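You operate a simulated robot arm through the tools that you are given. There is no shell and no other tool. Be economical: measure what you need, move in short steps, check, and stop when the job is done.

Carry out the task below with a simulated robot arm. There is one attempt and no reset: what you move stays moved.

Task
Label the bare jar as the order card says, then box it in cell TWO.
Fine: jar in the label cradle for it, label square, the used block back on its spot, the labelled jar untouched; nothing dropped, broken or left on. Set down upright: what you pick out, honey jar.

Only the result counts: the job must be done as asked and must still hold three seconds after the hand-in. Knocking over, shifting, dropping, spilling or breaking anything else fails it.

Robot
A 7-joint arm with a two-finger parallel gripper, fixed in place. Base frame: the origin is at the foot of the arm, x ahead of it, y to its left, z up; the work surface is at about z = 0.85. Readings come in m, rad, newtons and seconds.
With the tool pointing down near the work surface it reaches from about 0.3 to 0.7 m from the base axis. Its first joint turns from -1.152 to 1.152 rad. Payload 1.57 kg.
Tool frame: the origin (TCP) lies between the finger pads and is the grasp point; the fingertips stand 0.03 m ahead of it; z points along the fingers, y is the line along which they close. Largest opening 0.11 m; finger width 0.024, thickness 0.012; the body of the gripper, 0.048 by 0.112 m, starts 0.078 m behind the TCP.
Orientation is that of the tool frame in the base frame, as [roll, pitch, yaw] about the fixed x, y, z axes, in that order (R = Rz(yaw) Ry(pitch) Rx(roll)). With the fingers straight down and closing along the base's y, the tool's x points along the base's -x, its y along +y and its z along -z.

Tools
- The arm moves only by the tool nudge_tool. Its argument "plan" is a list of rows, each an object of numbers (a shift or turn left out is 0, a gripper value left out holds the last): "x", "y", "z": the shift along the tool's x, y, z in m; "ax", "ay", "az": the turn, a rotation vector about the tool's x, y, z in rad. In form: [{"x": .., "y": .., "z": .., "ax": .., "ay": .., "az": ..}, ...]. A call has 1 to 20 rows; each row shifts and turns the commanded pose from where the row before left it, along the tool's axes as they then stand. "gripper" is the closure in counts, from 0 (fully open) to 255 (shut), set as the call begins (left out, the last holds). Rows are played at 5 a second. More than 0.05 m and 0.15 rad between two rows, or a gripper value outside its range, and nothing of the call is played. Where a pose cannot be reached the arm comes as near as it can. A force on the tool above 90 N (or 10 N above the force at the start of the call, whichever is more), or a blocked arm, ends the call early, and 0.2 s more pass. The fingers move at their own pace (about 0.108 m/s each) and stop on an object; they squeeze with about 27 N. The grip force told is the motor's: it shows also when the fingers shut on nothing. Time passes only in rows, and 0.2 s behind the last, so rows that do not move let the fingers close. The reply holds the time, the measured pose of the TCP, the force on the tool along the base axes, the opening and the grip force, in the units named above and with some noise, with the torque about the TCP (base axes, N m) and any sound that the robot's microphone picked up.
- Cameras (640 x 400 px; columns grow to the right, rows downward): "scene" is fixed at [0.1698, -0.4065, 1.3986]; the picture's right is [0.71, -0.70, 0.00], its down [-0.54, -0.55, -0.63] and it looks along [0.45, 0.45, -0.77] (base axes); focal length 214 px, centre (320, 200). "wrist" rides on the gripper at [0.07, 0.016, -0.141] in the tool frame; the picture's right is [-0.23, 0.97, 0.00], its down [-0.85, -0.20, -0.48] and it looks along [-0.47, -0.11, 0.88] (tool axes); focal length 222 px, centre (320, 200). There is no depth. A picture from a camera that has moved, and an enlarged one, comes with that camera's place and axes in the base frame and with its lens. The place of the scene camera against the robot may be out by one fixed shift of up to 0.025 m in any direction.
- capture(camera): a new picture of that camera. The clock stands still meanwhile.
- zoom(camera, box): a new picture of the part [left, top, right, bottom] of that camera's present view, enlarged. The clock stands still meanwhile.
- sign_off(): hands the job in; it is judged then, once.

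Work in short steps. Places have to be worked out from the pictures, the camera data and where the tool is seen: move nearer, look again, correct. Check each grasp and each placing, and mend what went wrong. You have 120 turns and 68 pictures in all, those below and enlarged ones among them. Open the gripper and draw the arm clear of the work before you hand the job in, unless the task says otherwise; then end with one line.

The tools are called after ">>>" as a command line: name --argument value ..., lists and objects as JSON in quotes. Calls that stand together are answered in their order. nudge_tool: Moves the arm, as the interface text tells. Its arguments: {"type":"object","properties":{"plan":{"type":"array","items":{"type":"object","properties":{"x":{"type":"number"},"y":{"type":"number"},"z":{"type":"number"},"ax":{"type":"number"},"ay":{"type":"number"},"az":{"type":"number"}}}},"gripper":{"type":"number"}},"required":["plan"]} The other tools are called the same way: capture (camera) takes a picture; zoom (camera, box) takes an enlarged picture of a part of a camera's view; sign_off () hands the job in.

At the start:

```text
t: 0.0
tool_pos: [0.4345, 0.1746, 1.1273]
orientation: [-3.141, 0.001, -3.141]
wrist_force: [-0.3, -0.4, -0.7]
wrist_torque: [-0.01, -0.03, 0.02]
finger_gap: 0.1101
grasp_force: 0.1
```

scene: 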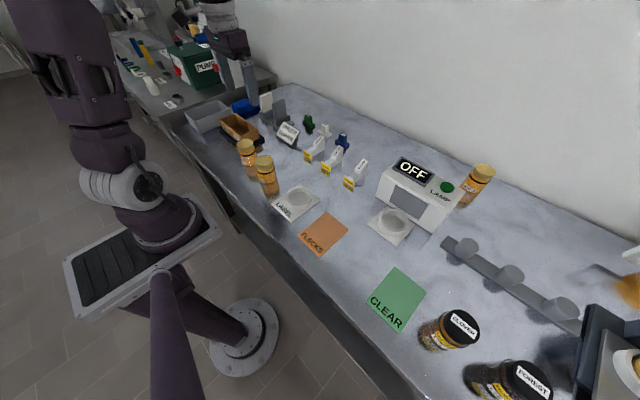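
wrist: 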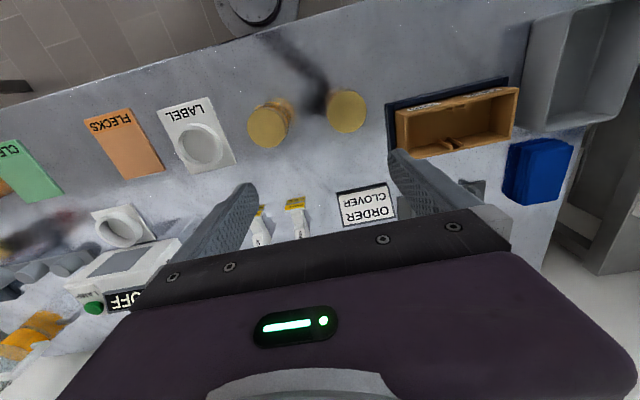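

The order card seems to say CLOVER. I'll zoom in on the scene to understand the stations before moving.

>>> zoom --camera "scene" --box '[180, 80, 380, 205]'

>>> zoom --camera "scene" --box '[340, 140, 640, 328]'

>>> zoom --camera "scene" --box '[380, 240, 640, 400]'

>>> zoom --camera "wrist" --box '[220, 60, 620, 260]'

```text
3.20 times, centred on (280, 142) of scene
camera zoom: at [0.1698, -0.4065, 1.3986], right [0.71, -0.7, 0.0], down [-0.54, -0.55, -0.63], along [0.45, 0.45, -0.77], focal length 686 px, centre (448, 384)
```

zoom: 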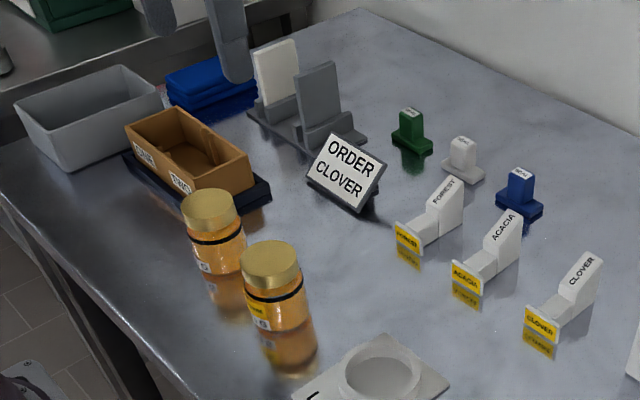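

```text
2.13 times, centred on (490, 234) of scene
camera zoom: at [0.1698, -0.4065, 1.3986], right [0.71, -0.7, 0.0], down [-0.54, -0.55, -0.63], along [0.45, 0.45, -0.77], focal length 456 px, centre (-42, 128)
```

zoom: 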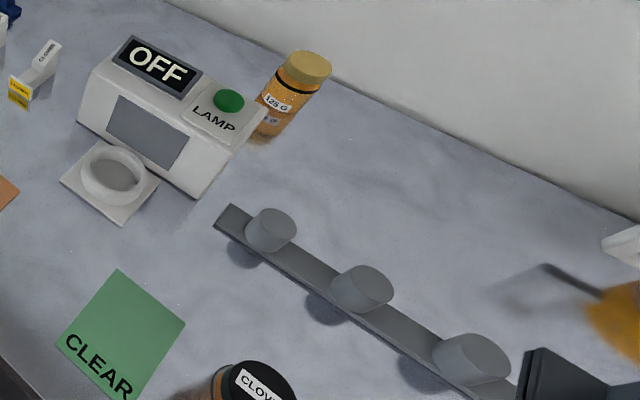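

```text
2.46 times, centred on (510, 320) of scene
camera zoom: at [0.1698, -0.4065, 1.3986], right [0.71, -0.7, 0.0], down [-0.54, -0.55, -0.63], along [0.45, 0.45, -0.77], focal length 528 px, centre (-148, -95)
```

zoom: 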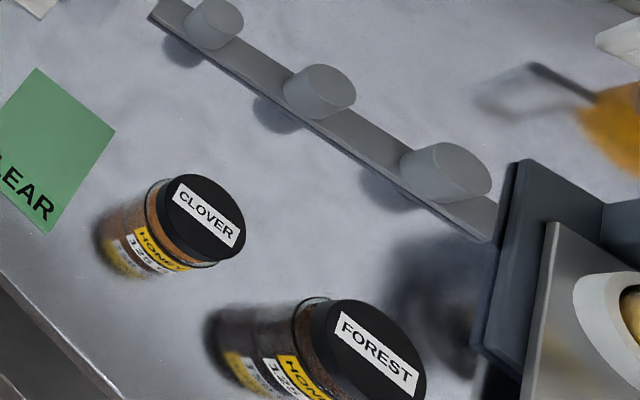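

```text
1.60 times, centred on (420, 160) of wrist
camera zoom: at [0.3627, 0.1904, 1.268], right [0.23, 0.97, 0.0], down [0.85, -0.2, 0.48], along [0.47, -0.11, -0.88], focal length 355 px, centre (160, 264)
```

zoom: 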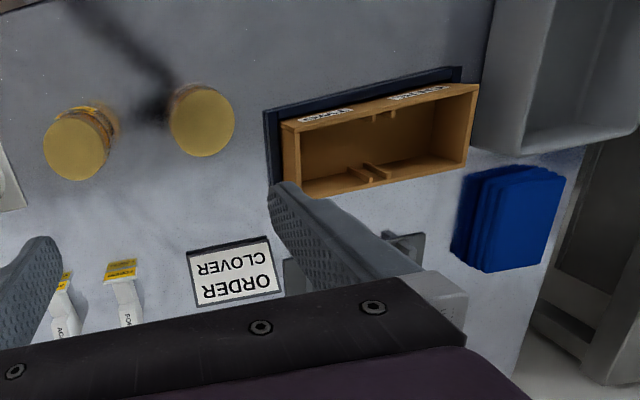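

I need to tell which jar is bare; zooming on the gold-lid jars and box.

>>> zoom --camera "scene" --box '[225, 130, 305, 210]'

>>> zoom --camera "scene" --box '[430, 150, 510, 220]'

>>> zoom --camera "scene" --box '[205, 100, 275, 150]'

>>> zoom --camera "scene" --box '[260, 90, 380, 230]'

```text
5.00 times, centred on (265, 170) of scene
camera zoom: at [0.1698, -0.4065, 1.3986], right [0.71, -0.7, 0.0], down [-0.54, -0.55, -0.63], along [0.45, 0.45, -0.77], focal length 1072 px, centre (595, 350)
```

zoom: 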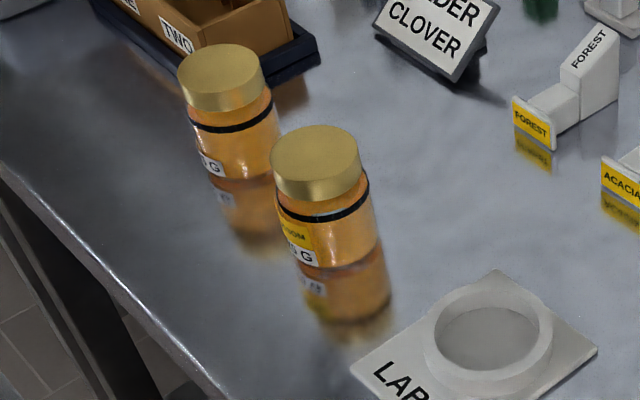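

```text
5.71 times, centred on (470, 185) of scene
camera zoom: at [0.1698, -0.4065, 1.3986], right [0.71, -0.7, 0.0], down [-0.54, -0.55, -0.63], along [0.45, 0.45, -0.77], focal length 1226 px, centre (-537, 286)
```

zoom: 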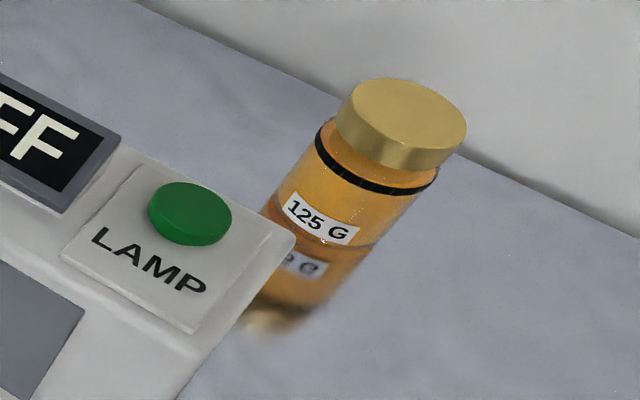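

```text
8.00 times, centred on (240, 125) of scene
camera zoom: at [0.1698, -0.4065, 1.3986], right [0.71, -0.7, 0.0], down [-0.54, -0.55, -0.63], along [0.45, 0.45, -0.77], focal length 1716 px, centre (960, 800)
```

zoom: 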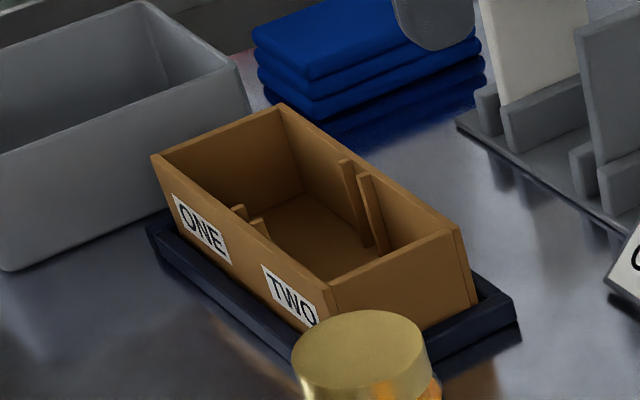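

```text
2.86 times, centred on (320, 160) of scene
camera zoom: at [0.1698, -0.4065, 1.3986], right [0.71, -0.7, 0.0], down [-0.54, -0.55, -0.63], along [0.45, 0.45, -0.77], focal length 613 px, centre (320, 314)
```

zoom: 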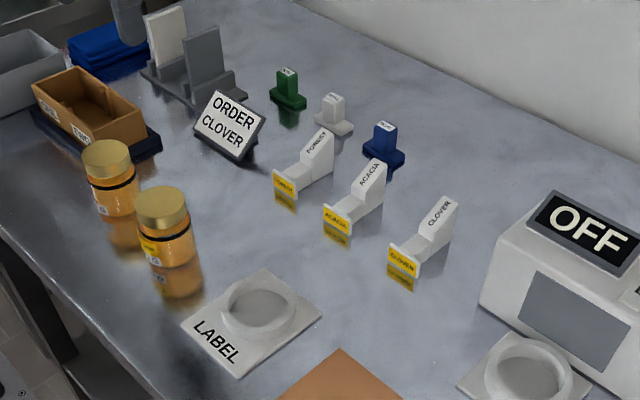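

Front jar (lower y) carries a yellow label; the one by the box (≈[0.41,0.22]) looks bare apart from its weight sticker; the lamp jar is out of reach. I move over the blocks/cradle high up to measure them.

>>> nudge_tool --plan '[{"x": -0.02, "y": -0.039}, {"x": -0.02, "y": -0.039}, {"x": -0.02, "y": -0.039}, {"x": -0.02, "y": -0.039}, {"x": -0.02, "y": -0.039}, {"x": -0.02, "y": -0.039}, {}]' --gripper 0

>>> capture --camera "wrist"

>>> capture --camera "scene"

```text
t: 1.6
tool_pos: [0.5549, -0.0615, 1.1261]
orientation: [3.141, 0.0, 3.14]
wrist_force: [-0.6, -0.8, -1.0]
wrist_torque: [-0.01, -0.02, 0.0]
finger_gap: 0.1101
grasp_force: 0.0
```

```text
57 pictures are left
camera wrist: at [0.484, -0.046, 1.267], right [0.23, 0.97, 0.0], down [0.86, -0.2, 0.48], along [0.47, -0.11, -0.88], focal length 222 px, centre (320, 200)
```

wrist: 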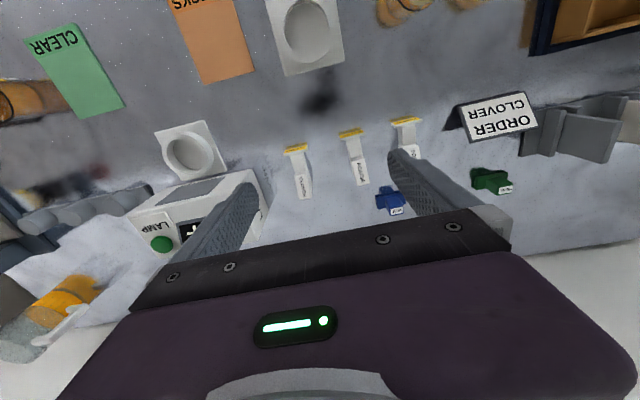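

```text
56 pictures are left
```

scene: 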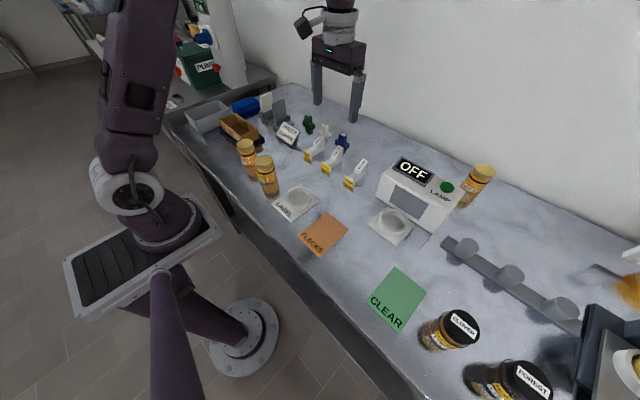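

Blocks lie along x with labels facing −x toward the cradle. I zoom in for size and precise shapes.

>>> zoom --camera "wrist" --box '[240, 120, 400, 220]'

>>> zoom --camera "wrist" --box '[240, 0, 400, 100]'

>>> zoom --camera "scene" --box '[310, 140, 390, 190]'

```text
4.00 times, centred on (320, 170) of wrist
camera zoom: at [0.484, -0.046, 1.267], right [0.23, 0.97, 0.0], down [0.86, -0.2, 0.48], along [0.47, -0.11, -0.88], focal length 888 px, centre (320, 320)
```

zoom: 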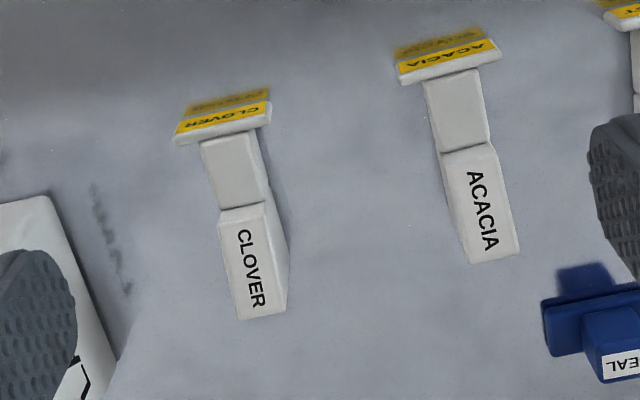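

```text
4.00 times, centred on (320, 50) of wrist
camera zoom: at [0.484, -0.046, 1.267], right [0.23, 0.97, 0.0], down [0.86, -0.2, 0.48], along [0.47, -0.11, -0.88], focal length 888 px, centre (320, 800)
```

zoom: 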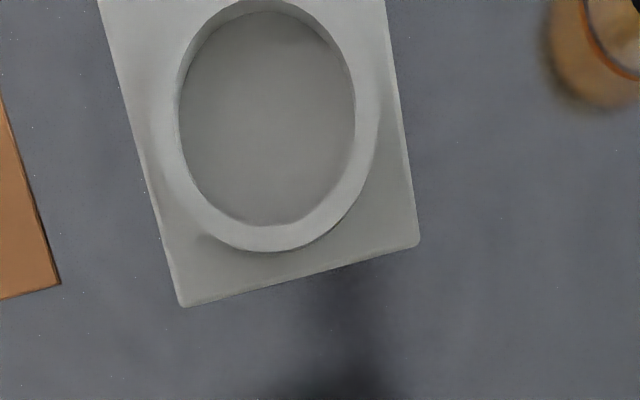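

```text
8.00 times, centred on (350, 165) of scene
camera zoom: at [0.1697, -0.4065, 1.3986], right [0.71, -0.7, 0.0], down [-0.54, -0.55, -0.63], along [0.45, 0.45, -0.77], focal length 1716 px, centre (80, 480)
```

zoom: 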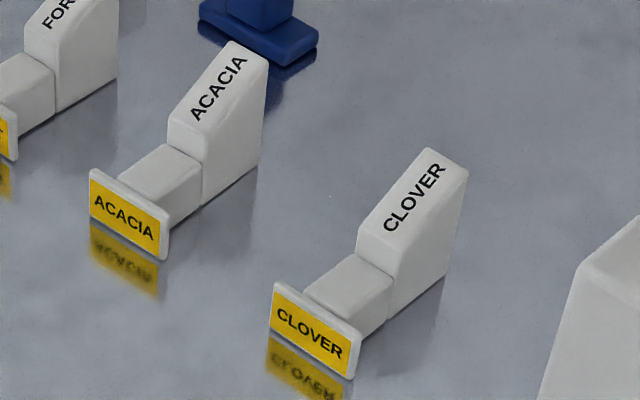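

Label holder is axis-aligned; ring ≈0.063 m inside. Now going back over the jar and box to measure them nearer.

>>> nudge_tool --plan '[{"x": 0.018, "y": 0.04}, {"x": 0.018, "y": 0.04}, {"x": 0.018, "y": 0.04}, {"x": 0.018, "y": 0.04}, {"x": 0.018, "y": 0.04}, {"x": 0.018, "y": 0.04}, {"x": 0.018, "y": 0.04}, {"x": 0.018, "y": 0.04, "z": 0.02}, {}]'

>>> capture --camera "wrist"

>>> zoom --camera "wrist" --box '[160, 60, 480, 260]'

```text
t: 3.6
tool_pos: [0.41, 0.2604, 1.1076]
orientation: [-3.142, 0.001, 3.14]
wrist_force: [0.5, -1.4, -0.2]
wrist_torque: [0.01, 0.0, -0.03]
finger_gap: 0.11
grasp_force: 0.1
```

```text
52 pictures are left
camera wrist: at [0.3388, 0.2758, 1.2486], right [0.23, 0.97, 0.0], down [0.85, -0.2, 0.48], along [0.47, -0.11, -0.88], focal length 222 px, centre (320, 200)
```

wrist: 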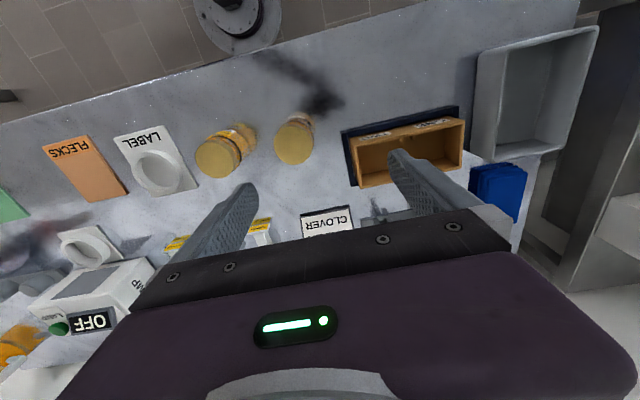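

```text
2.00 times, centred on (320, 160) of wrist
camera zoom: at [0.3388, 0.2758, 1.2486], right [0.23, 0.97, 0.0], down [0.85, -0.2, 0.48], along [0.47, -0.11, -0.88], focal length 444 px, centre (320, 280)
```

zoom: 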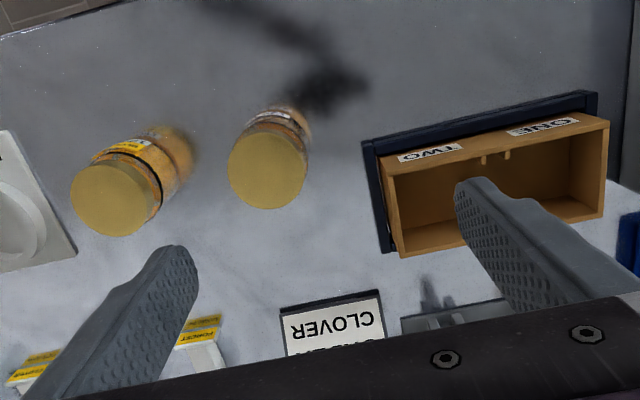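

The jar near the box shows only the white sticker, so it is the bare one: ≈[0.415,0.218], lid top ≈0.917, dia ≈0.058. I move above it with a narrowed opening and look again.

>>> nudge_tool --plan '[{"x": -0.005, "y": -0.042}, {"z": 0.045}, {"z": 0.045}, {}]' --gripper 60

>>> capture --camera "wrist"

>>> zoom --camera "scene" --box '[190, 90, 320, 200]'

```text
t: 4.6
tool_pos: [0.4162, 0.216, 1.0147]
orientation: [3.14, 0.001, 3.141]
wrist_force: [-0.1, 0.4, 0.9]
wrist_torque: [-0.01, 0.01, 0.03]
finger_gap: 0.0841
grasp_force: 0.1
```

```text
50 pictures are left
camera wrist: at [0.3451, 0.232, 1.1562], right [0.23, 0.97, 0.0], down [0.85, -0.2, 0.48], along [0.47, -0.11, -0.88], focal length 222 px, centre (320, 200)
```

wrist: 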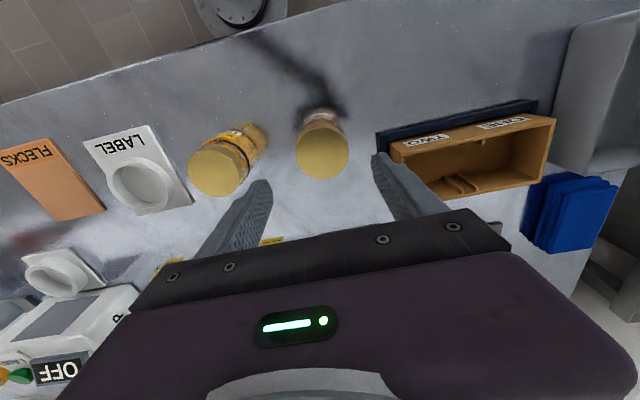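

```text
3.64 times, centred on (255, 145) of scene
camera zoom: at [0.1698, -0.4065, 1.3986], right [0.71, -0.7, 0.0], down [-0.54, -0.55, -0.63], along [0.45, 0.45, -0.77], focal length 780 px, centre (556, 400)
```

zoom: 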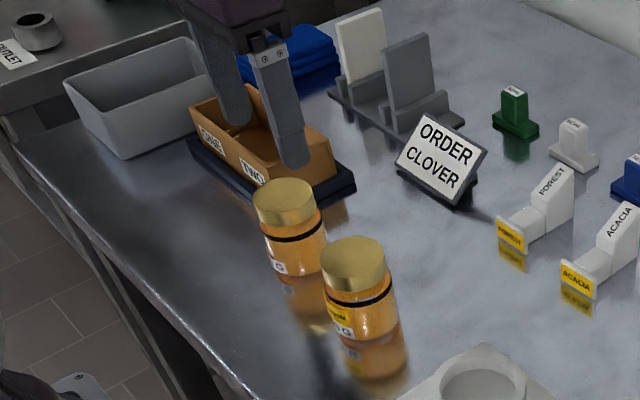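

Refined lid centre ≈[0.413,0.218,0.92]. Descending so the tips come ~1.8 cm below the lid top, then a check.

>>> nudge_tool --plan '[{"x": 0.002, "y": 0.002, "z": 0.03}, {"z": 0.03}, {"z": 0.022}, {}]'

>>> zoom --camera "scene" --box '[210, 110, 310, 190]'

```text
t: 5.6
tool_pos: [0.415, 0.2201, 0.9335]
orientation: [3.14, 0.001, 3.139]
wrist_force: [-0.1, 0.5, -0.1]
wrist_torque: [-0.01, 0.0, 0.01]
finger_gap: 0.0842
grasp_force: 0.0
```

```text
5.00 times, centred on (260, 150) of scene
camera zoom: at [0.1698, -0.4065, 1.3986], right [0.71, -0.7, 0.0], down [-0.54, -0.55, -0.63], along [0.45, 0.45, -0.77], focal length 1072 px, centre (620, 450)
```

zoom: 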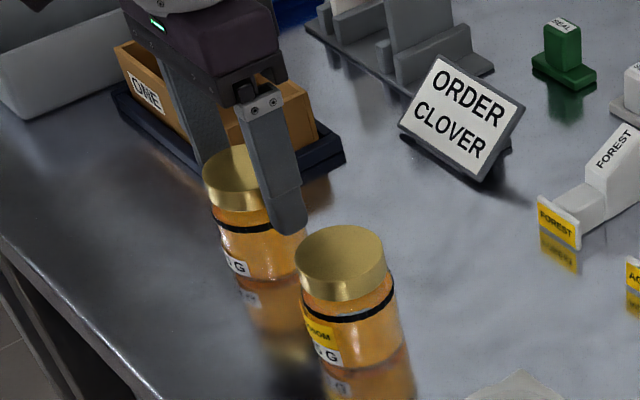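

Fingers straddle the lid. Closing.

>>> nudge_tool --plan '[{}, {}, {}]' --gripper 255

>>> zoom --camera "scene" --box '[210, 110, 310, 190]'

```text
t: 6.4
tool_pos: [0.416, 0.2211, 0.9325]
orientation: [-3.141, -0.002, -3.14]
wrist_force: [-1.2, 0.1, -0.3]
wrist_torque: [-0.01, 0.0, -0.01]
finger_gap: 0.0589
grasp_force: 26.7
```

```text
5.00 times, centred on (260, 150) of scene
camera zoom: at [0.1698, -0.4065, 1.3986], right [0.71, -0.7, 0.0], down [-0.54, -0.55, -0.63], along [0.45, 0.45, -0.77], focal length 1072 px, centre (620, 450)
```

zoom: 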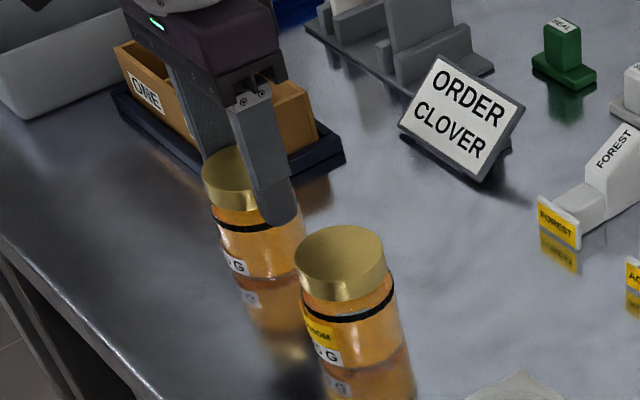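

Held at 0.059 m. Lift straight up 0.1 m and check.

>>> nudge_tool --plan '[{"z": -0.02}, {"z": -0.04}, {"z": -0.04}, {}]'

>>> capture --camera "scene"

```text
t: 7.4
tool_pos: [0.4119, 0.221, 1.0359]
orientation: [-3.141, -0.001, -3.141]
wrist_force: [0.1, -0.1, -2.8]
wrist_torque: [0.05, -0.02, -0.03]
finger_gap: 0.0593
grasp_force: 27.0
```

```text
46 pictures are left
```

scene: 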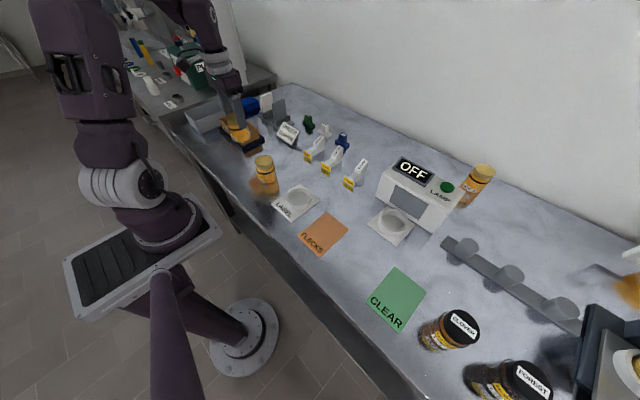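

Jar lifted cleanly. Carry it high around the labelled jar to above the cradle (≈[0.418,−0.050]).

>>> nudge_tool --plan '[{"z": -0.035}, {"x": -0.025, "y": -0.0387}, {"x": -0.025, "y": -0.0387}, {"x": -0.025, "y": -0.0387}, {"y": -0.0387}, {"x": 0.023, "y": -0.0387}, {"x": 0.023, "y": -0.0387}, {"x": 0.023, "y": -0.0387}, {}, {"z": 0.04}, {"z": 0.04}, {}]'

>>> zoom --camera "scene" --box '[250, 130, 350, 230]'

>>> capture --camera "wrist"

```text
t: 10.0
tool_pos: [0.4184, -0.0506, 0.991]
orientation: [-3.14, 0.0, -3.141]
wrist_force: [-0.7, 0.2, -2.2]
wrist_torque: [-0.02, 0.05, 0.04]
finger_gap: 0.0591
grasp_force: 27.0
```

```text
4.00 times, centred on (300, 180) of scene
camera zoom: at [0.1698, -0.4065, 1.3986], right [0.71, -0.7, 0.0], down [-0.54, -0.55, -0.63], along [0.45, 0.45, -0.77], focal length 858 px, centre (400, 280)
```

zoom: 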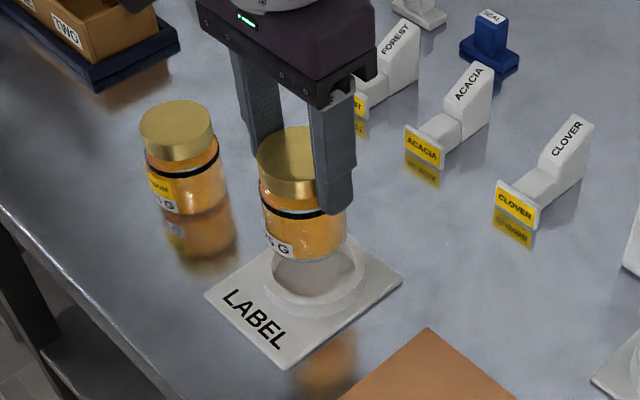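

```text
44 pictures are left
camera wrist: at [0.3479, -0.035, 1.1316], right [0.23, 0.97, 0.0], down [0.85, -0.2, 0.48], along [0.47, -0.11, -0.88], focal length 222 px, centre (320, 200)
```

wrist: 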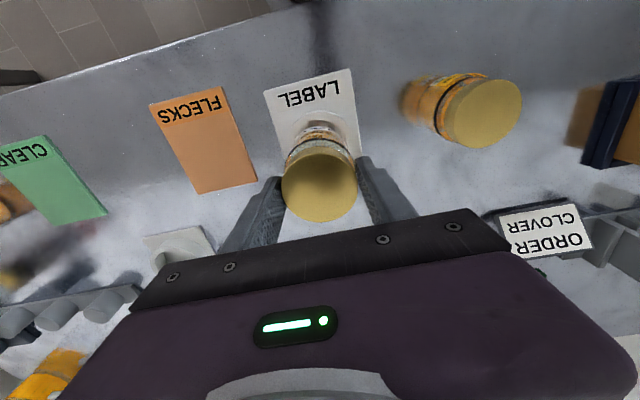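

Jar hangs over the ring. Zooming for an accurate offset between jar base and ring.

>>> zoom --camera "scene" --box '[274, 174, 324, 224]'

>>> zoom --camera "wrist" --box '[250, 60, 390, 230]'

```text
8.00 times, centred on (299, 199) of scene
camera zoom: at [0.1698, -0.4065, 1.3986], right [0.71, -0.7, 0.0], down [-0.54, -0.55, -0.63], along [0.45, 0.45, -0.77], focal length 1716 px, centre (488, 208)
```

zoom: 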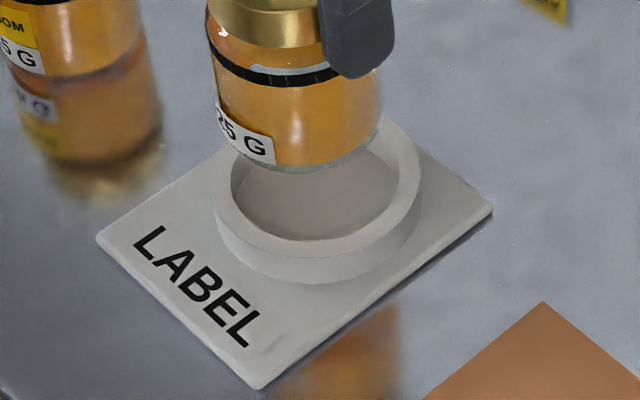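

```text
2.35 times, centred on (320, 145) of wrist
camera zoom: at [0.3479, -0.035, 1.1316], right [0.23, 0.97, 0.0], down [0.85, -0.2, 0.48], along [0.47, -0.11, -0.88], focal length 523 px, centre (320, 329)
```

zoom: 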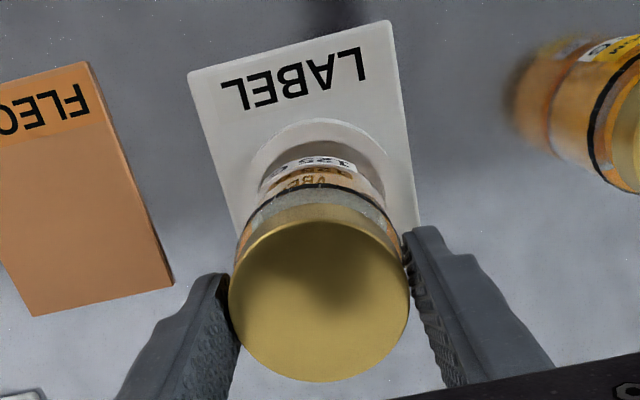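

Ring centre judged ≈[0.4205,−0.0505]; shifting +2 mm in x and lowering to just above the ring, then looking.

>>> nudge_tool --plan '[{"x": -0.002, "z": 0.018}, {"z": 0.018}, {}]'

>>> zoom --camera "scene" --box '[274, 174, 324, 224]'

>>> zoom --camera "wrist" --box '[250, 60, 390, 230]'

```text
t: 10.8
tool_pos: [0.4216, -0.0496, 0.9548]
orientation: [-3.14, 0.001, 3.14]
wrist_force: [-0.3, -0.1, -2.8]
wrist_torque: [-0.04, 0.01, 0.0]
finger_gap: 0.059
grasp_force: 26.2
```

```text
8.00 times, centred on (299, 199) of scene
camera zoom: at [0.1698, -0.4065, 1.3986], right [0.71, -0.7, 0.0], down [-0.54, -0.55, -0.63], along [0.45, 0.45, -0.77], focal length 1716 px, centre (488, 208)
```

zoom: 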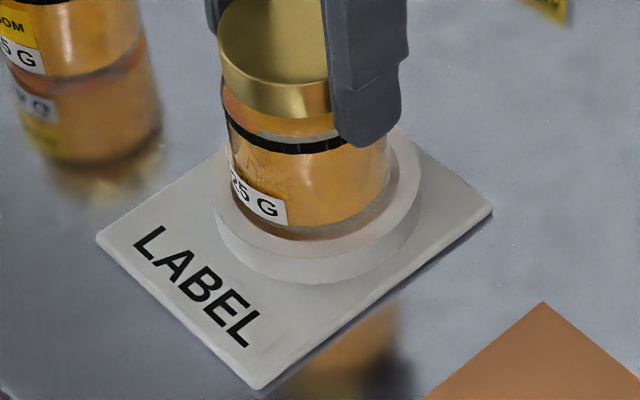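

```text
2.35 times, centred on (320, 145) of wrist
camera zoom: at [0.3495, -0.0346, 1.0952], right [0.23, 0.97, 0.0], down [0.85, -0.2, 0.48], along [0.47, -0.11, -0.88], focal length 523 px, centre (320, 329)
```

zoom: 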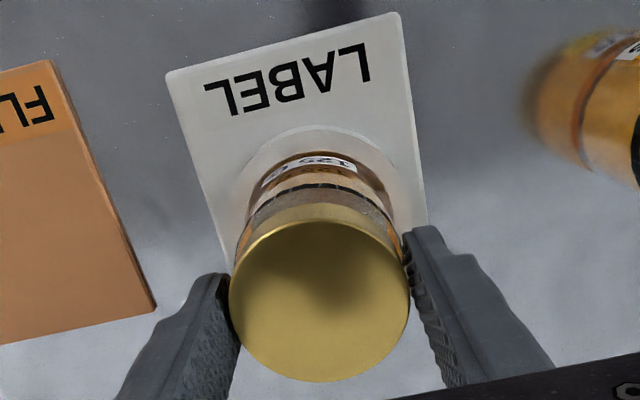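

Jar base is about at ring-top level, slightly toward −x. Correct by +2.5 mm x, −1 mm y and lower gently.

>>> nudge_tool --plan '[{"x": -0.0025, "y": -0.001}, {}, {"z": 0.004}, {"z": 0.004}, {}]'

>>> zoom --camera "scene" --box '[274, 174, 324, 224]'

```text
t: 12.0
tool_pos: [0.4223, -0.0499, 0.9474]
orientation: [-3.141, 0.001, 3.141]
wrist_force: [0.1, -0.6, -3.3]
wrist_torque: [-0.01, 0.0, -0.01]
finger_gap: 0.0592
grasp_force: 26.8
```

```text
8.00 times, centred on (299, 199) of scene
camera zoom: at [0.1698, -0.4065, 1.3986], right [0.71, -0.7, 0.0], down [-0.54, -0.55, -0.63], along [0.45, 0.45, -0.77], focal length 1716 px, centre (488, 208)
```

zoom: 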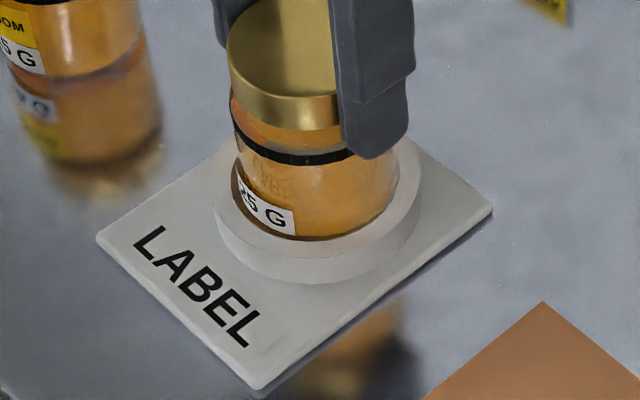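

Jar is entering the ring freely. Lower in small steps until force shows.

>>> nudge_tool --plan '[{"z": 0.003}, {"z": 0.003}, {"z": 0.003}, {}]'

```text
t: 13.0
tool_pos: [0.4233, -0.05, 0.9388]
orientation: [-3.141, 0.003, 3.141]
wrist_force: [-0.5, 1.8, 19.2]
wrist_torque: [0.07, -0.04, 0.08]
finger_gap: 0.0593
grasp_force: 26.2
```

Contact near base ≈0.857 – likely seated. Ease up 1 mm and look before releasing.

>>> nudge_tool --plan '[{"z": -0.001}, {}]'

>>> zoom --camera "scene" --box '[274, 174, 324, 224]'

```text
t: 13.6
tool_pos: [0.4218, -0.0517, 0.9386]
orientation: [-3.141, 0.0, 3.139]
wrist_force: [-0.4, 0.1, -3.1]
wrist_torque: [-0.02, 0.0, 0.02]
finger_gap: 0.059
grasp_force: 27.7
```

```text
8.00 times, centred on (299, 199) of scene
camera zoom: at [0.1698, -0.4065, 1.3986], right [0.71, -0.7, 0.0], down [-0.54, -0.55, -0.63], along [0.45, 0.45, -0.77], focal length 1716 px, centre (488, 208)
```

zoom: 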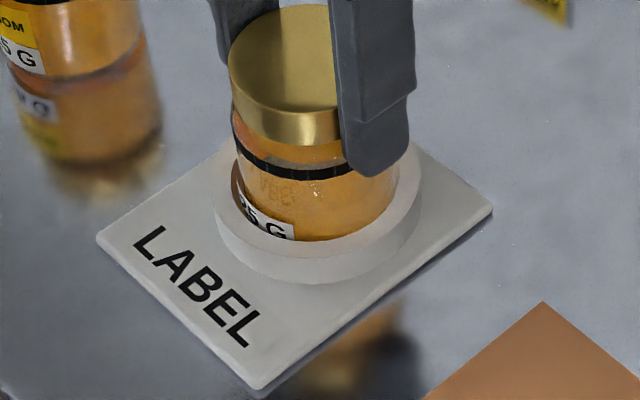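

Seated in the ring, upright. Set down the last millimetre, open, and rise.

>>> nudge_tool --plan '[{"z": 0.001}, {}]'

>>> nudge_tool --plan '[{}, {}, {"z": -0.04}, {"z": -0.04}, {"z": -0.04}, {}]' --gripper 60

>>> zoom --camera "scene" --box '[260, 130, 380, 230]'

```text
t: 14.2
tool_pos: [0.4219, -0.0506, 0.9369]
orientation: [-3.141, -0.001, 3.14]
wrist_force: [-4.5, -0.1, 20.2]
wrist_torque: [-0.06, 0.13, 0.04]
finger_gap: 0.0587
grasp_force: 27.0
```

```text
t: 15.6
tool_pos: [0.4214, -0.0503, 1.0595]
orientation: [3.141, 0.0, 3.14]
wrist_force: [-0.1, 0.2, 0.1]
wrist_torque: [-0.01, 0.03, 0.03]
finger_gap: 0.0842
grasp_force: 0.1
```

```text
4.00 times, centred on (320, 180) of scene
camera zoom: at [0.1698, -0.4065, 1.3986], right [0.71, -0.7, 0.0], down [-0.54, -0.55, -0.63], along [0.45, 0.45, -0.77], focal length 858 px, centre (320, 280)
```

zoom: 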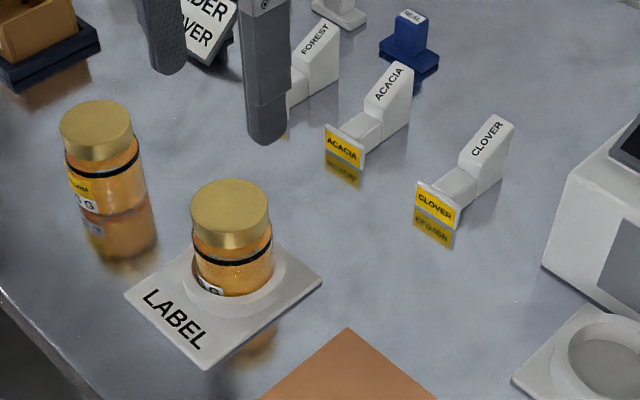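

Jar stands upright in the cradle at ≈[0.422,−0.051]. Now to the CLOVER block, handle judged around [0.648,−0.117]; hover and look.

>>> nudge_tool --plan '[{"x": -0.0365, "y": -0.0112}, {"x": -0.0365, "y": -0.0112}, {"x": -0.0365, "y": -0.0112}, {"x": -0.0365, "y": -0.0112}, {"x": -0.0365, "y": -0.0112}, {"x": -0.0365, "y": -0.0112}, {"z": 0.04}, {}]'

>>> capture --camera "wrist"

>>> zoom --camera "wrist" --box '[240, 90, 400, 250]'

```text
t: 17.4
tool_pos: [0.6406, -0.1179, 1.0161]
orientation: [-3.141, -0.001, -3.141]
wrist_force: [0.4, 0.3, 0.2]
wrist_torque: [-0.01, 0.03, 0.03]
finger_gap: 0.084
grasp_force: 0.0
```

```text
36 pictures are left
camera wrist: at [0.5691, -0.1028, 1.1572], right [0.23, 0.97, 0.0], down [0.86, -0.2, 0.48], along [0.47, -0.11, -0.88], focal length 222 px, centre (320, 200)
```

wrist: 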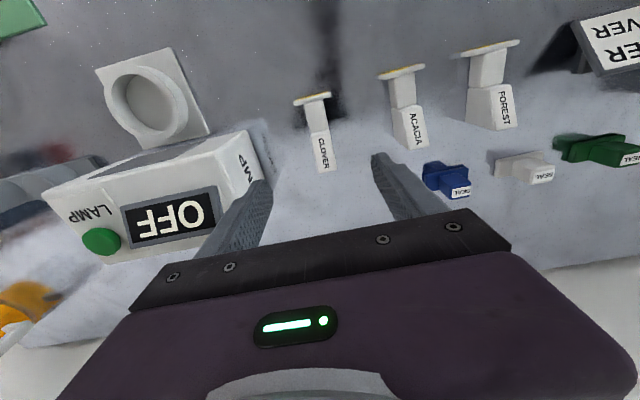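

```text
2.50 times, centred on (320, 170) of wrist
camera zoom: at [0.5691, -0.1028, 1.1572], right [0.23, 0.97, 0.0], down [0.86, -0.2, 0.48], along [0.47, -0.11, -0.88], focal length 555 px, centre (320, 275)
```

zoom: 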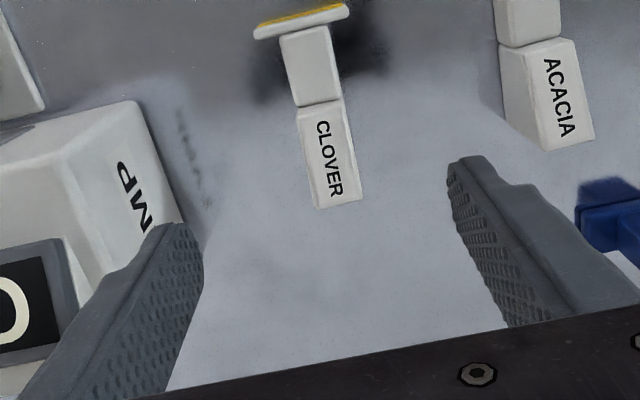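

Handle: x 0.622–0.666, y≈−0.1165, top ≈0.905. Descend to TCP [0.648,−0.1165,0.888] straddling it.

>>> nudge_tool --plan '[{"x": -0.0075, "y": 0.0015}, {"z": 0.04}, {"z": 0.04}, {"z": 0.03}, {"z": 0.017}, {}]'

>>> zoom --camera "scene" --box '[310, 130, 410, 210]'

>>> zoom --camera "wrist" --box '[240, 50, 400, 250]'

```text
t: 18.8
tool_pos: [0.6492, -0.1179, 0.8893]
orientation: [-3.141, -0.001, 3.141]
wrist_force: [1.0, 1.3, 0.0]
wrist_torque: [0.01, 0.05, 0.0]
finger_gap: 0.0843
grasp_force: 0.0
```

```text
5.00 times, centred on (360, 170) of scene
camera zoom: at [0.1698, -0.4065, 1.3986], right [0.71, -0.7, 0.0], down [-0.54, -0.55, -0.63], along [0.45, 0.45, -0.77], focal length 1072 px, centre (120, 350)
```

zoom: 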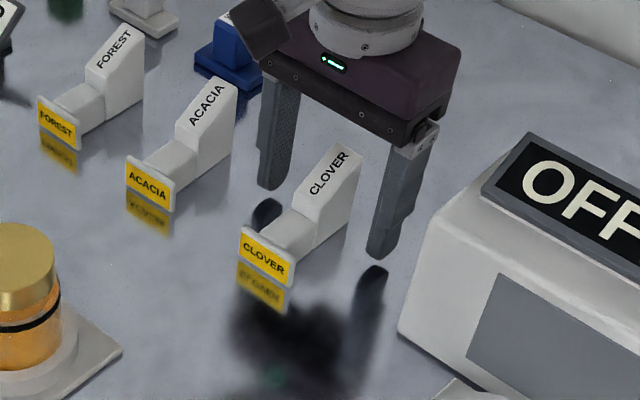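

```text
2.00 times, centred on (320, 150) of wrist
camera zoom: at [0.5782, -0.1015, 1.0293], right [0.23, 0.97, 0.0], down [0.85, -0.2, 0.48], along [0.47, -0.11, -0.88], focal length 444 px, centre (320, 300)
```

zoom: 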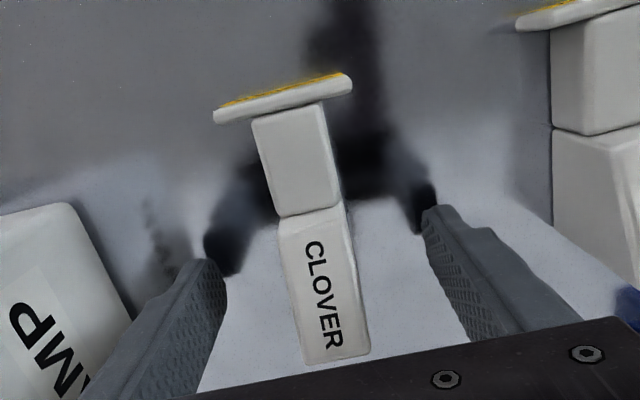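

Fingers straddle the handle, centred within ~1.4 mm; correct and close.

>>> nudge_tool --plan '[{"y": 0.0014}, {}]'

>>> nudge_tool --plan '[{}, {}, {}, {}]' --gripper 255

>>> zoom --camera "wrist" --box '[240, 50, 400, 250]'

```text
t: 19.4
tool_pos: [0.6498, -0.1169, 0.8906]
orientation: [-3.142, 0.0, 3.141]
wrist_force: [-0.4, -0.5, -0.2]
wrist_torque: [0.02, -0.01, 0.03]
finger_gap: 0.0844
grasp_force: 0.1
```

```text
t: 20.4
tool_pos: [0.6507, -0.1155, 0.8904]
orientation: [3.141, 0.0, 3.141]
wrist_force: [-0.1, -0.3, -0.3]
wrist_torque: [0.01, 0.01, 0.01]
finger_gap: 0.0233
grasp_force: 27.2
```

```text
2.00 times, centred on (320, 150) of wrist
camera zoom: at [0.5786, -0.1002, 1.0297], right [0.23, 0.97, 0.0], down [0.85, -0.2, 0.48], along [0.47, -0.11, -0.88], focal length 444 px, centre (320, 300)
```

zoom: 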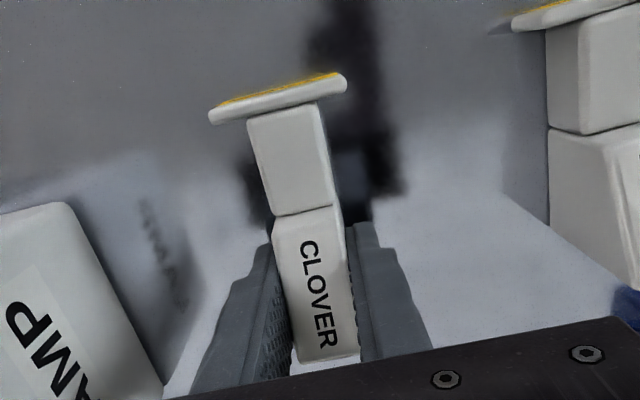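

CLOVER block held (0.0233 m). Lift 0.1 m and shift to line up behind the jar's +x side.

>>> nudge_tool --plan '[{"z": -0.02}, {"z": -0.04}, {"z": -0.04}, {"x": 0.03, "y": 0.022}, {"x": 0.03, "y": 0.022}, {"x": 0.03, "y": 0.022}, {}]'

>>> capture --camera "wrist"

>>> zoom --camera "scene" --box '[260, 120, 380, 220]'

```text
t: 22.0
tool_pos: [0.5588, -0.0484, 0.991]
orientation: [3.141, 0.0, 3.141]
wrist_force: [0.1, -0.2, -1.2]
wrist_torque: [-0.01, 0.01, 0.01]
finger_gap: 0.0233
grasp_force: 27.1
```

```text
31 pictures are left
camera wrist: at [0.4878, -0.0329, 1.1302], right [0.23, 0.97, 0.0], down [0.85, -0.2, 0.48], along [0.47, -0.11, -0.88], focal length 222 px, centre (320, 200)
```

wrist: 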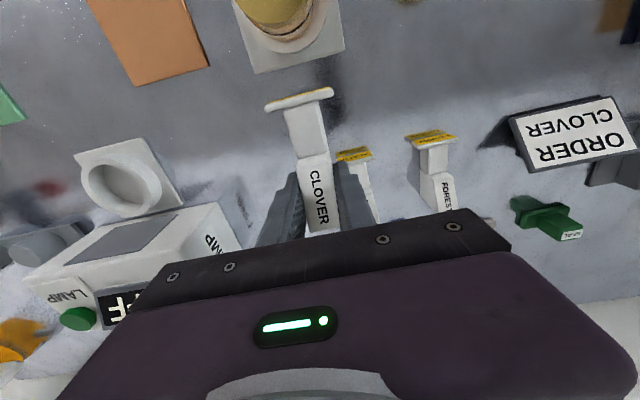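

```text
4.00 times, centred on (320, 170) of scene
camera zoom: at [0.1698, -0.4065, 1.3986], right [0.71, -0.7, 0.0], down [-0.54, -0.55, -0.63], along [0.45, 0.45, -0.77], focal length 858 px, centre (320, 320)
```

zoom: 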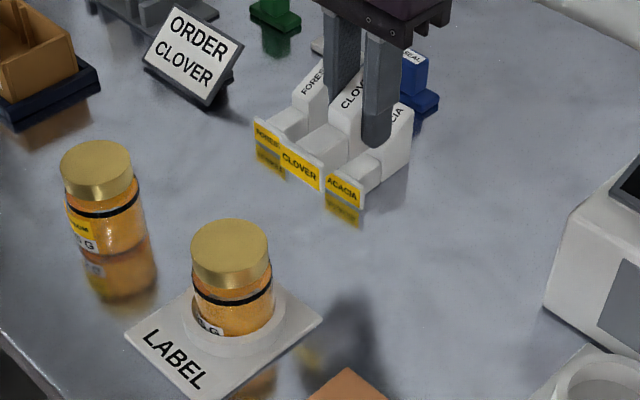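

Block level. Lower to label height (27 mm above its table position), still 4 cm short of the jar, then inspect.

>>> nudge_tool --plan '[{"y": -0.001, "z": 0.04}, {"z": 0.033}, {}]'

>>> zoom --camera "scene" --box '[285, 145, 365, 210]'

```text
t: 22.8
tool_pos: [0.5577, -0.0509, 0.9169]
orientation: [3.142, 0.0, 3.141]
wrist_force: [0.4, -0.2, -1.0]
wrist_torque: [0.0, 0.01, 0.01]
finger_gap: 0.023
grasp_force: 26.9
```

```text
6.15 times, centred on (325, 178) of scene
camera zoom: at [0.1698, -0.4065, 1.3986], right [0.71, -0.7, 0.0], down [-0.54, -0.55, -0.63], along [0.45, 0.45, -0.77], focal length 1320 px, centre (289, 338)
```

zoom: 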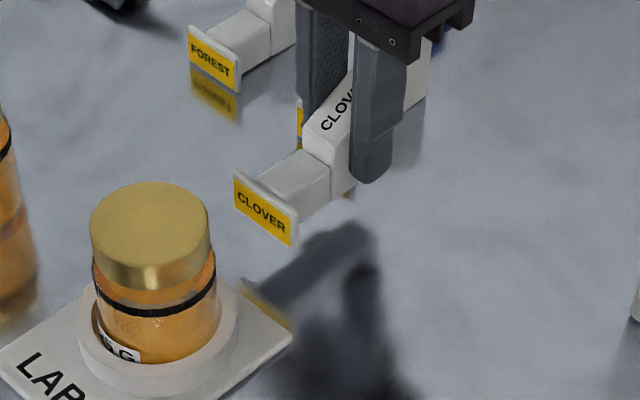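

Plate face is level and unrotated. Advance to just before the ring edge and compare heights with ring top and jar band.

>>> nudge_tool --plan '[{"x": 0.016}, {}]'

>>> zoom --camera "scene" --box '[280, 160, 340, 210]'

```text
t: 23.4
tool_pos: [0.5435, -0.0491, 0.9178]
orientation: [-3.14, 0.001, 3.14]
wrist_force: [0.4, 0.0, 0.1]
wrist_torque: [0.02, 0.01, -0.01]
finger_gap: 0.0232
grasp_force: 27.1
```

```text
8.00 times, centred on (310, 185) of scene
camera zoom: at [0.1698, -0.4065, 1.3986], right [0.71, -0.7, 0.0], down [-0.54, -0.55, -0.63], along [0.45, 0.45, -0.77], focal length 1716 px, centre (400, 320)
```

zoom: 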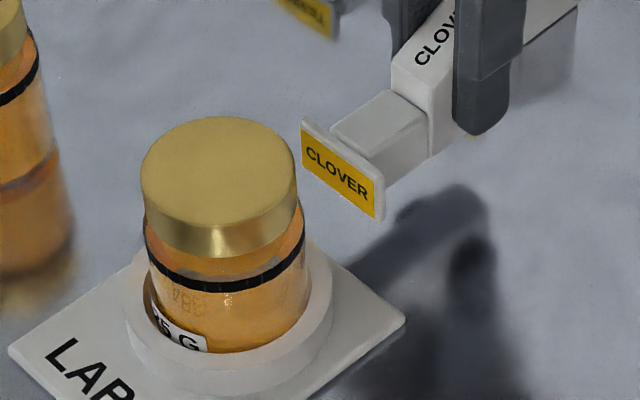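

Label plate would land slightly high; lower 3 mm, then advance to about 1 cm from the jar and check ring clearance.

>>> nudge_tool --plan '[{"z": 0.003}, {"x": 0.008}, {"x": 0.008}, {}]'

>>> zoom --camera "scene" --box '[280, 160, 340, 210]'

```text
t: 24.4
tool_pos: [0.5268, -0.0501, 0.9149]
orientation: [-3.141, 0.001, 3.139]
wrist_force: [0.2, -0.5, -0.5]
wrist_torque: [0.05, 0.02, -0.03]
finger_gap: 0.0233
grasp_force: 26.4
```

```text
8.00 times, centred on (310, 185) of scene
camera zoom: at [0.1698, -0.4065, 1.3986], right [0.71, -0.7, 0.0], down [-0.54, -0.55, -0.63], along [0.45, 0.45, -0.77], focal length 1716 px, centre (400, 320)
```

zoom: 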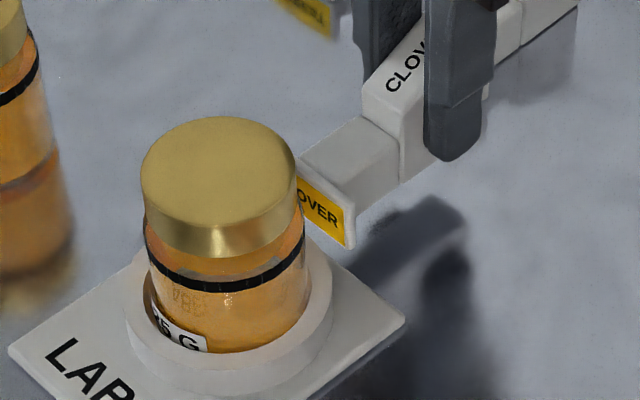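

Clear of the ring. Approach in small steps, watching force.

>>> nudge_tool --plan '[{"x": 0.003}, {"x": 0.003}, {"x": 0.001}, {"x": 0.001}, {}]'

```text
t: 25.6
tool_pos: [0.5192, -0.0499, 0.915]
orientation: [3.141, 0.0, 3.14]
wrist_force: [-0.3, -0.1, 0.4]
wrist_torque: [0.03, -0.01, 0.03]
finger_gap: 0.0232
grasp_force: 27.1
```

No contact yet; continue 1 mm at a time.

>>> nudge_tool --plan '[{"x": 0.001}, {"x": 0.001}, {"x": 0.001}, {}]'

>>> zoom --camera "scene" --box '[280, 160, 340, 210]'

```text
t: 26.6
tool_pos: [0.5155, -0.0498, 0.915]
orientation: [-3.139, -0.001, 3.139]
wrist_force: [0.0, 0.8, -0.8]
wrist_torque: [-0.01, -0.01, 0.01]
finger_gap: 0.0232
grasp_force: 27.4
```

```text
8.00 times, centred on (310, 185) of scene
camera zoom: at [0.1698, -0.4065, 1.3986], right [0.71, -0.7, 0.0], down [-0.54, -0.55, -0.63], along [0.45, 0.45, -0.77], focal length 1716 px, centre (400, 320)
```

zoom: 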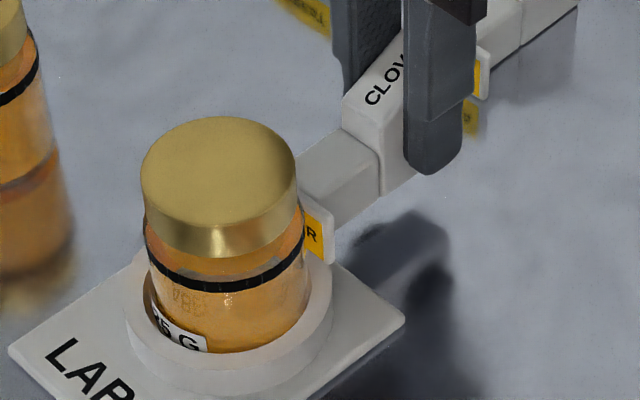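

Still no touch; continue.

>>> nudge_tool --plan '[{"x": 0.001}, {"x": 0.001}, {}]'

>>> nudge_tool --plan '[{"x": 0.001}, {"x": 0.001}, {}]'

```text
t: 27.4
tool_pos: [0.5141, -0.0506, 0.9152]
orientation: [-3.14, 0.0, 3.141]
wrist_force: [1.3, -0.6, -0.5]
wrist_torque: [-0.01, -0.05, 0.02]
finger_gap: 0.0232
grasp_force: 27.3
```

```text
t: 28.2
tool_pos: [0.5125, -0.0507, 0.9154]
orientation: [3.141, 0.001, 3.14]
wrist_force: [0.7, 0.5, -1.3]
wrist_torque: [0.01, -0.04, 0.03]
finger_gap: 0.0234
grasp_force: 26.9
```

Perhaps light touch (jar taking up ring play). Continue carefully.

>>> nudge_tool --plan '[{"x": 0.001}, {}]'

>>> nudge_tool --plan '[{"x": 0.001}, {}]'

>>> zoom --camera "scene" --box '[280, 160, 340, 210]'

```text
t: 28.8
tool_pos: [0.5107, -0.0502, 0.9146]
orientation: [-3.141, 0.001, -3.139]
wrist_force: [0.5, 0.4, -0.3]
wrist_torque: [-0.02, -0.05, -0.01]
finger_gap: 0.0233
grasp_force: 26.8
```

```text
t: 29.4
tool_pos: [0.5093, -0.0503, 0.9147]
orientation: [-3.14, 0.0, 3.141]
wrist_force: [0.5, -0.3, -0.4]
wrist_torque: [-0.01, -0.02, 0.03]
finger_gap: 0.0235
grasp_force: 27.4
```

```text
8.00 times, centred on (310, 185) of scene
camera zoom: at [0.1698, -0.4065, 1.3986], right [0.71, -0.7, 0.0], down [-0.54, -0.55, -0.63], along [0.45, 0.45, -0.77], focal length 1716 px, centre (400, 320)
```

zoom: 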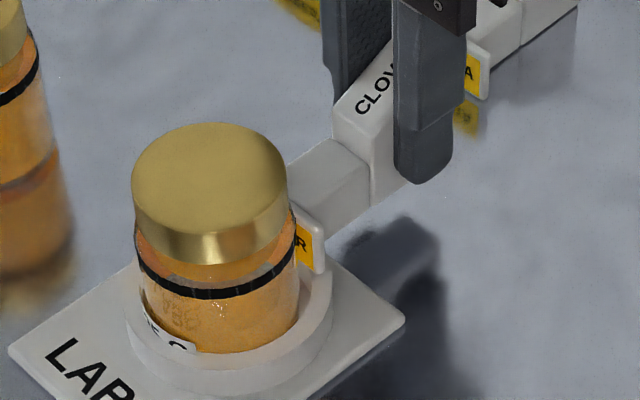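

The jar has slid ~4 mm within the ring; it should now come against the wall. One more mm at a time.

>>> nudge_tool --plan '[{"x": 0.001}, {}]'

>>> nudge_tool --plan '[{"x": 0.001}, {}]'

```text
t: 30.0
tool_pos: [0.5091, -0.0509, 0.9152]
orientation: [-3.141, 0.001, -3.141]
wrist_force: [8.4, 0.1, 0.2]
wrist_torque: [-0.03, -0.18, 0.04]
finger_gap: 0.0234
grasp_force: 27.2
```

```text
t: 30.6
tool_pos: [0.5079, -0.0514, 0.9159]
orientation: [-3.142, 0.002, 3.14]
wrist_force: [17.7, -1.7, 1.1]
wrist_torque: [-0.08, -0.44, 0.16]
finger_gap: 0.0231
grasp_force: 27.2
```

Firm press of ~18 N against the ring wall. Hold briefly, then draw straight back and inspect the jar.

>>> nudge_tool --plan '[{}, {}, {"x": -0.002}, {"x": -0.01}, {"x": -0.02}, {"x": -0.02}, {}]'

>>> zoom --camera "scene" --box '[280, 155, 350, 210]'

```text
t: 32.2
tool_pos: [0.5606, -0.0498, 0.9162]
orientation: [3.141, -0.001, -3.141]
wrist_force: [0.5, 0.9, -0.1]
wrist_torque: [-0.01, -0.01, -0.02]
finger_gap: 0.0232
grasp_force: 26.9
```

```text
7.27 times, centred on (315, 182) of scene
camera zoom: at [0.1698, -0.4065, 1.3986], right [0.71, -0.7, 0.0], down [-0.54, -0.55, -0.63], along [0.45, 0.45, -0.77], focal length 1560 px, centre (356, 327)
```

zoom: 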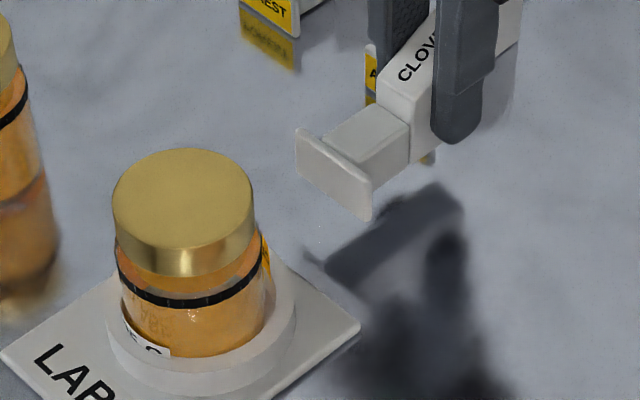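

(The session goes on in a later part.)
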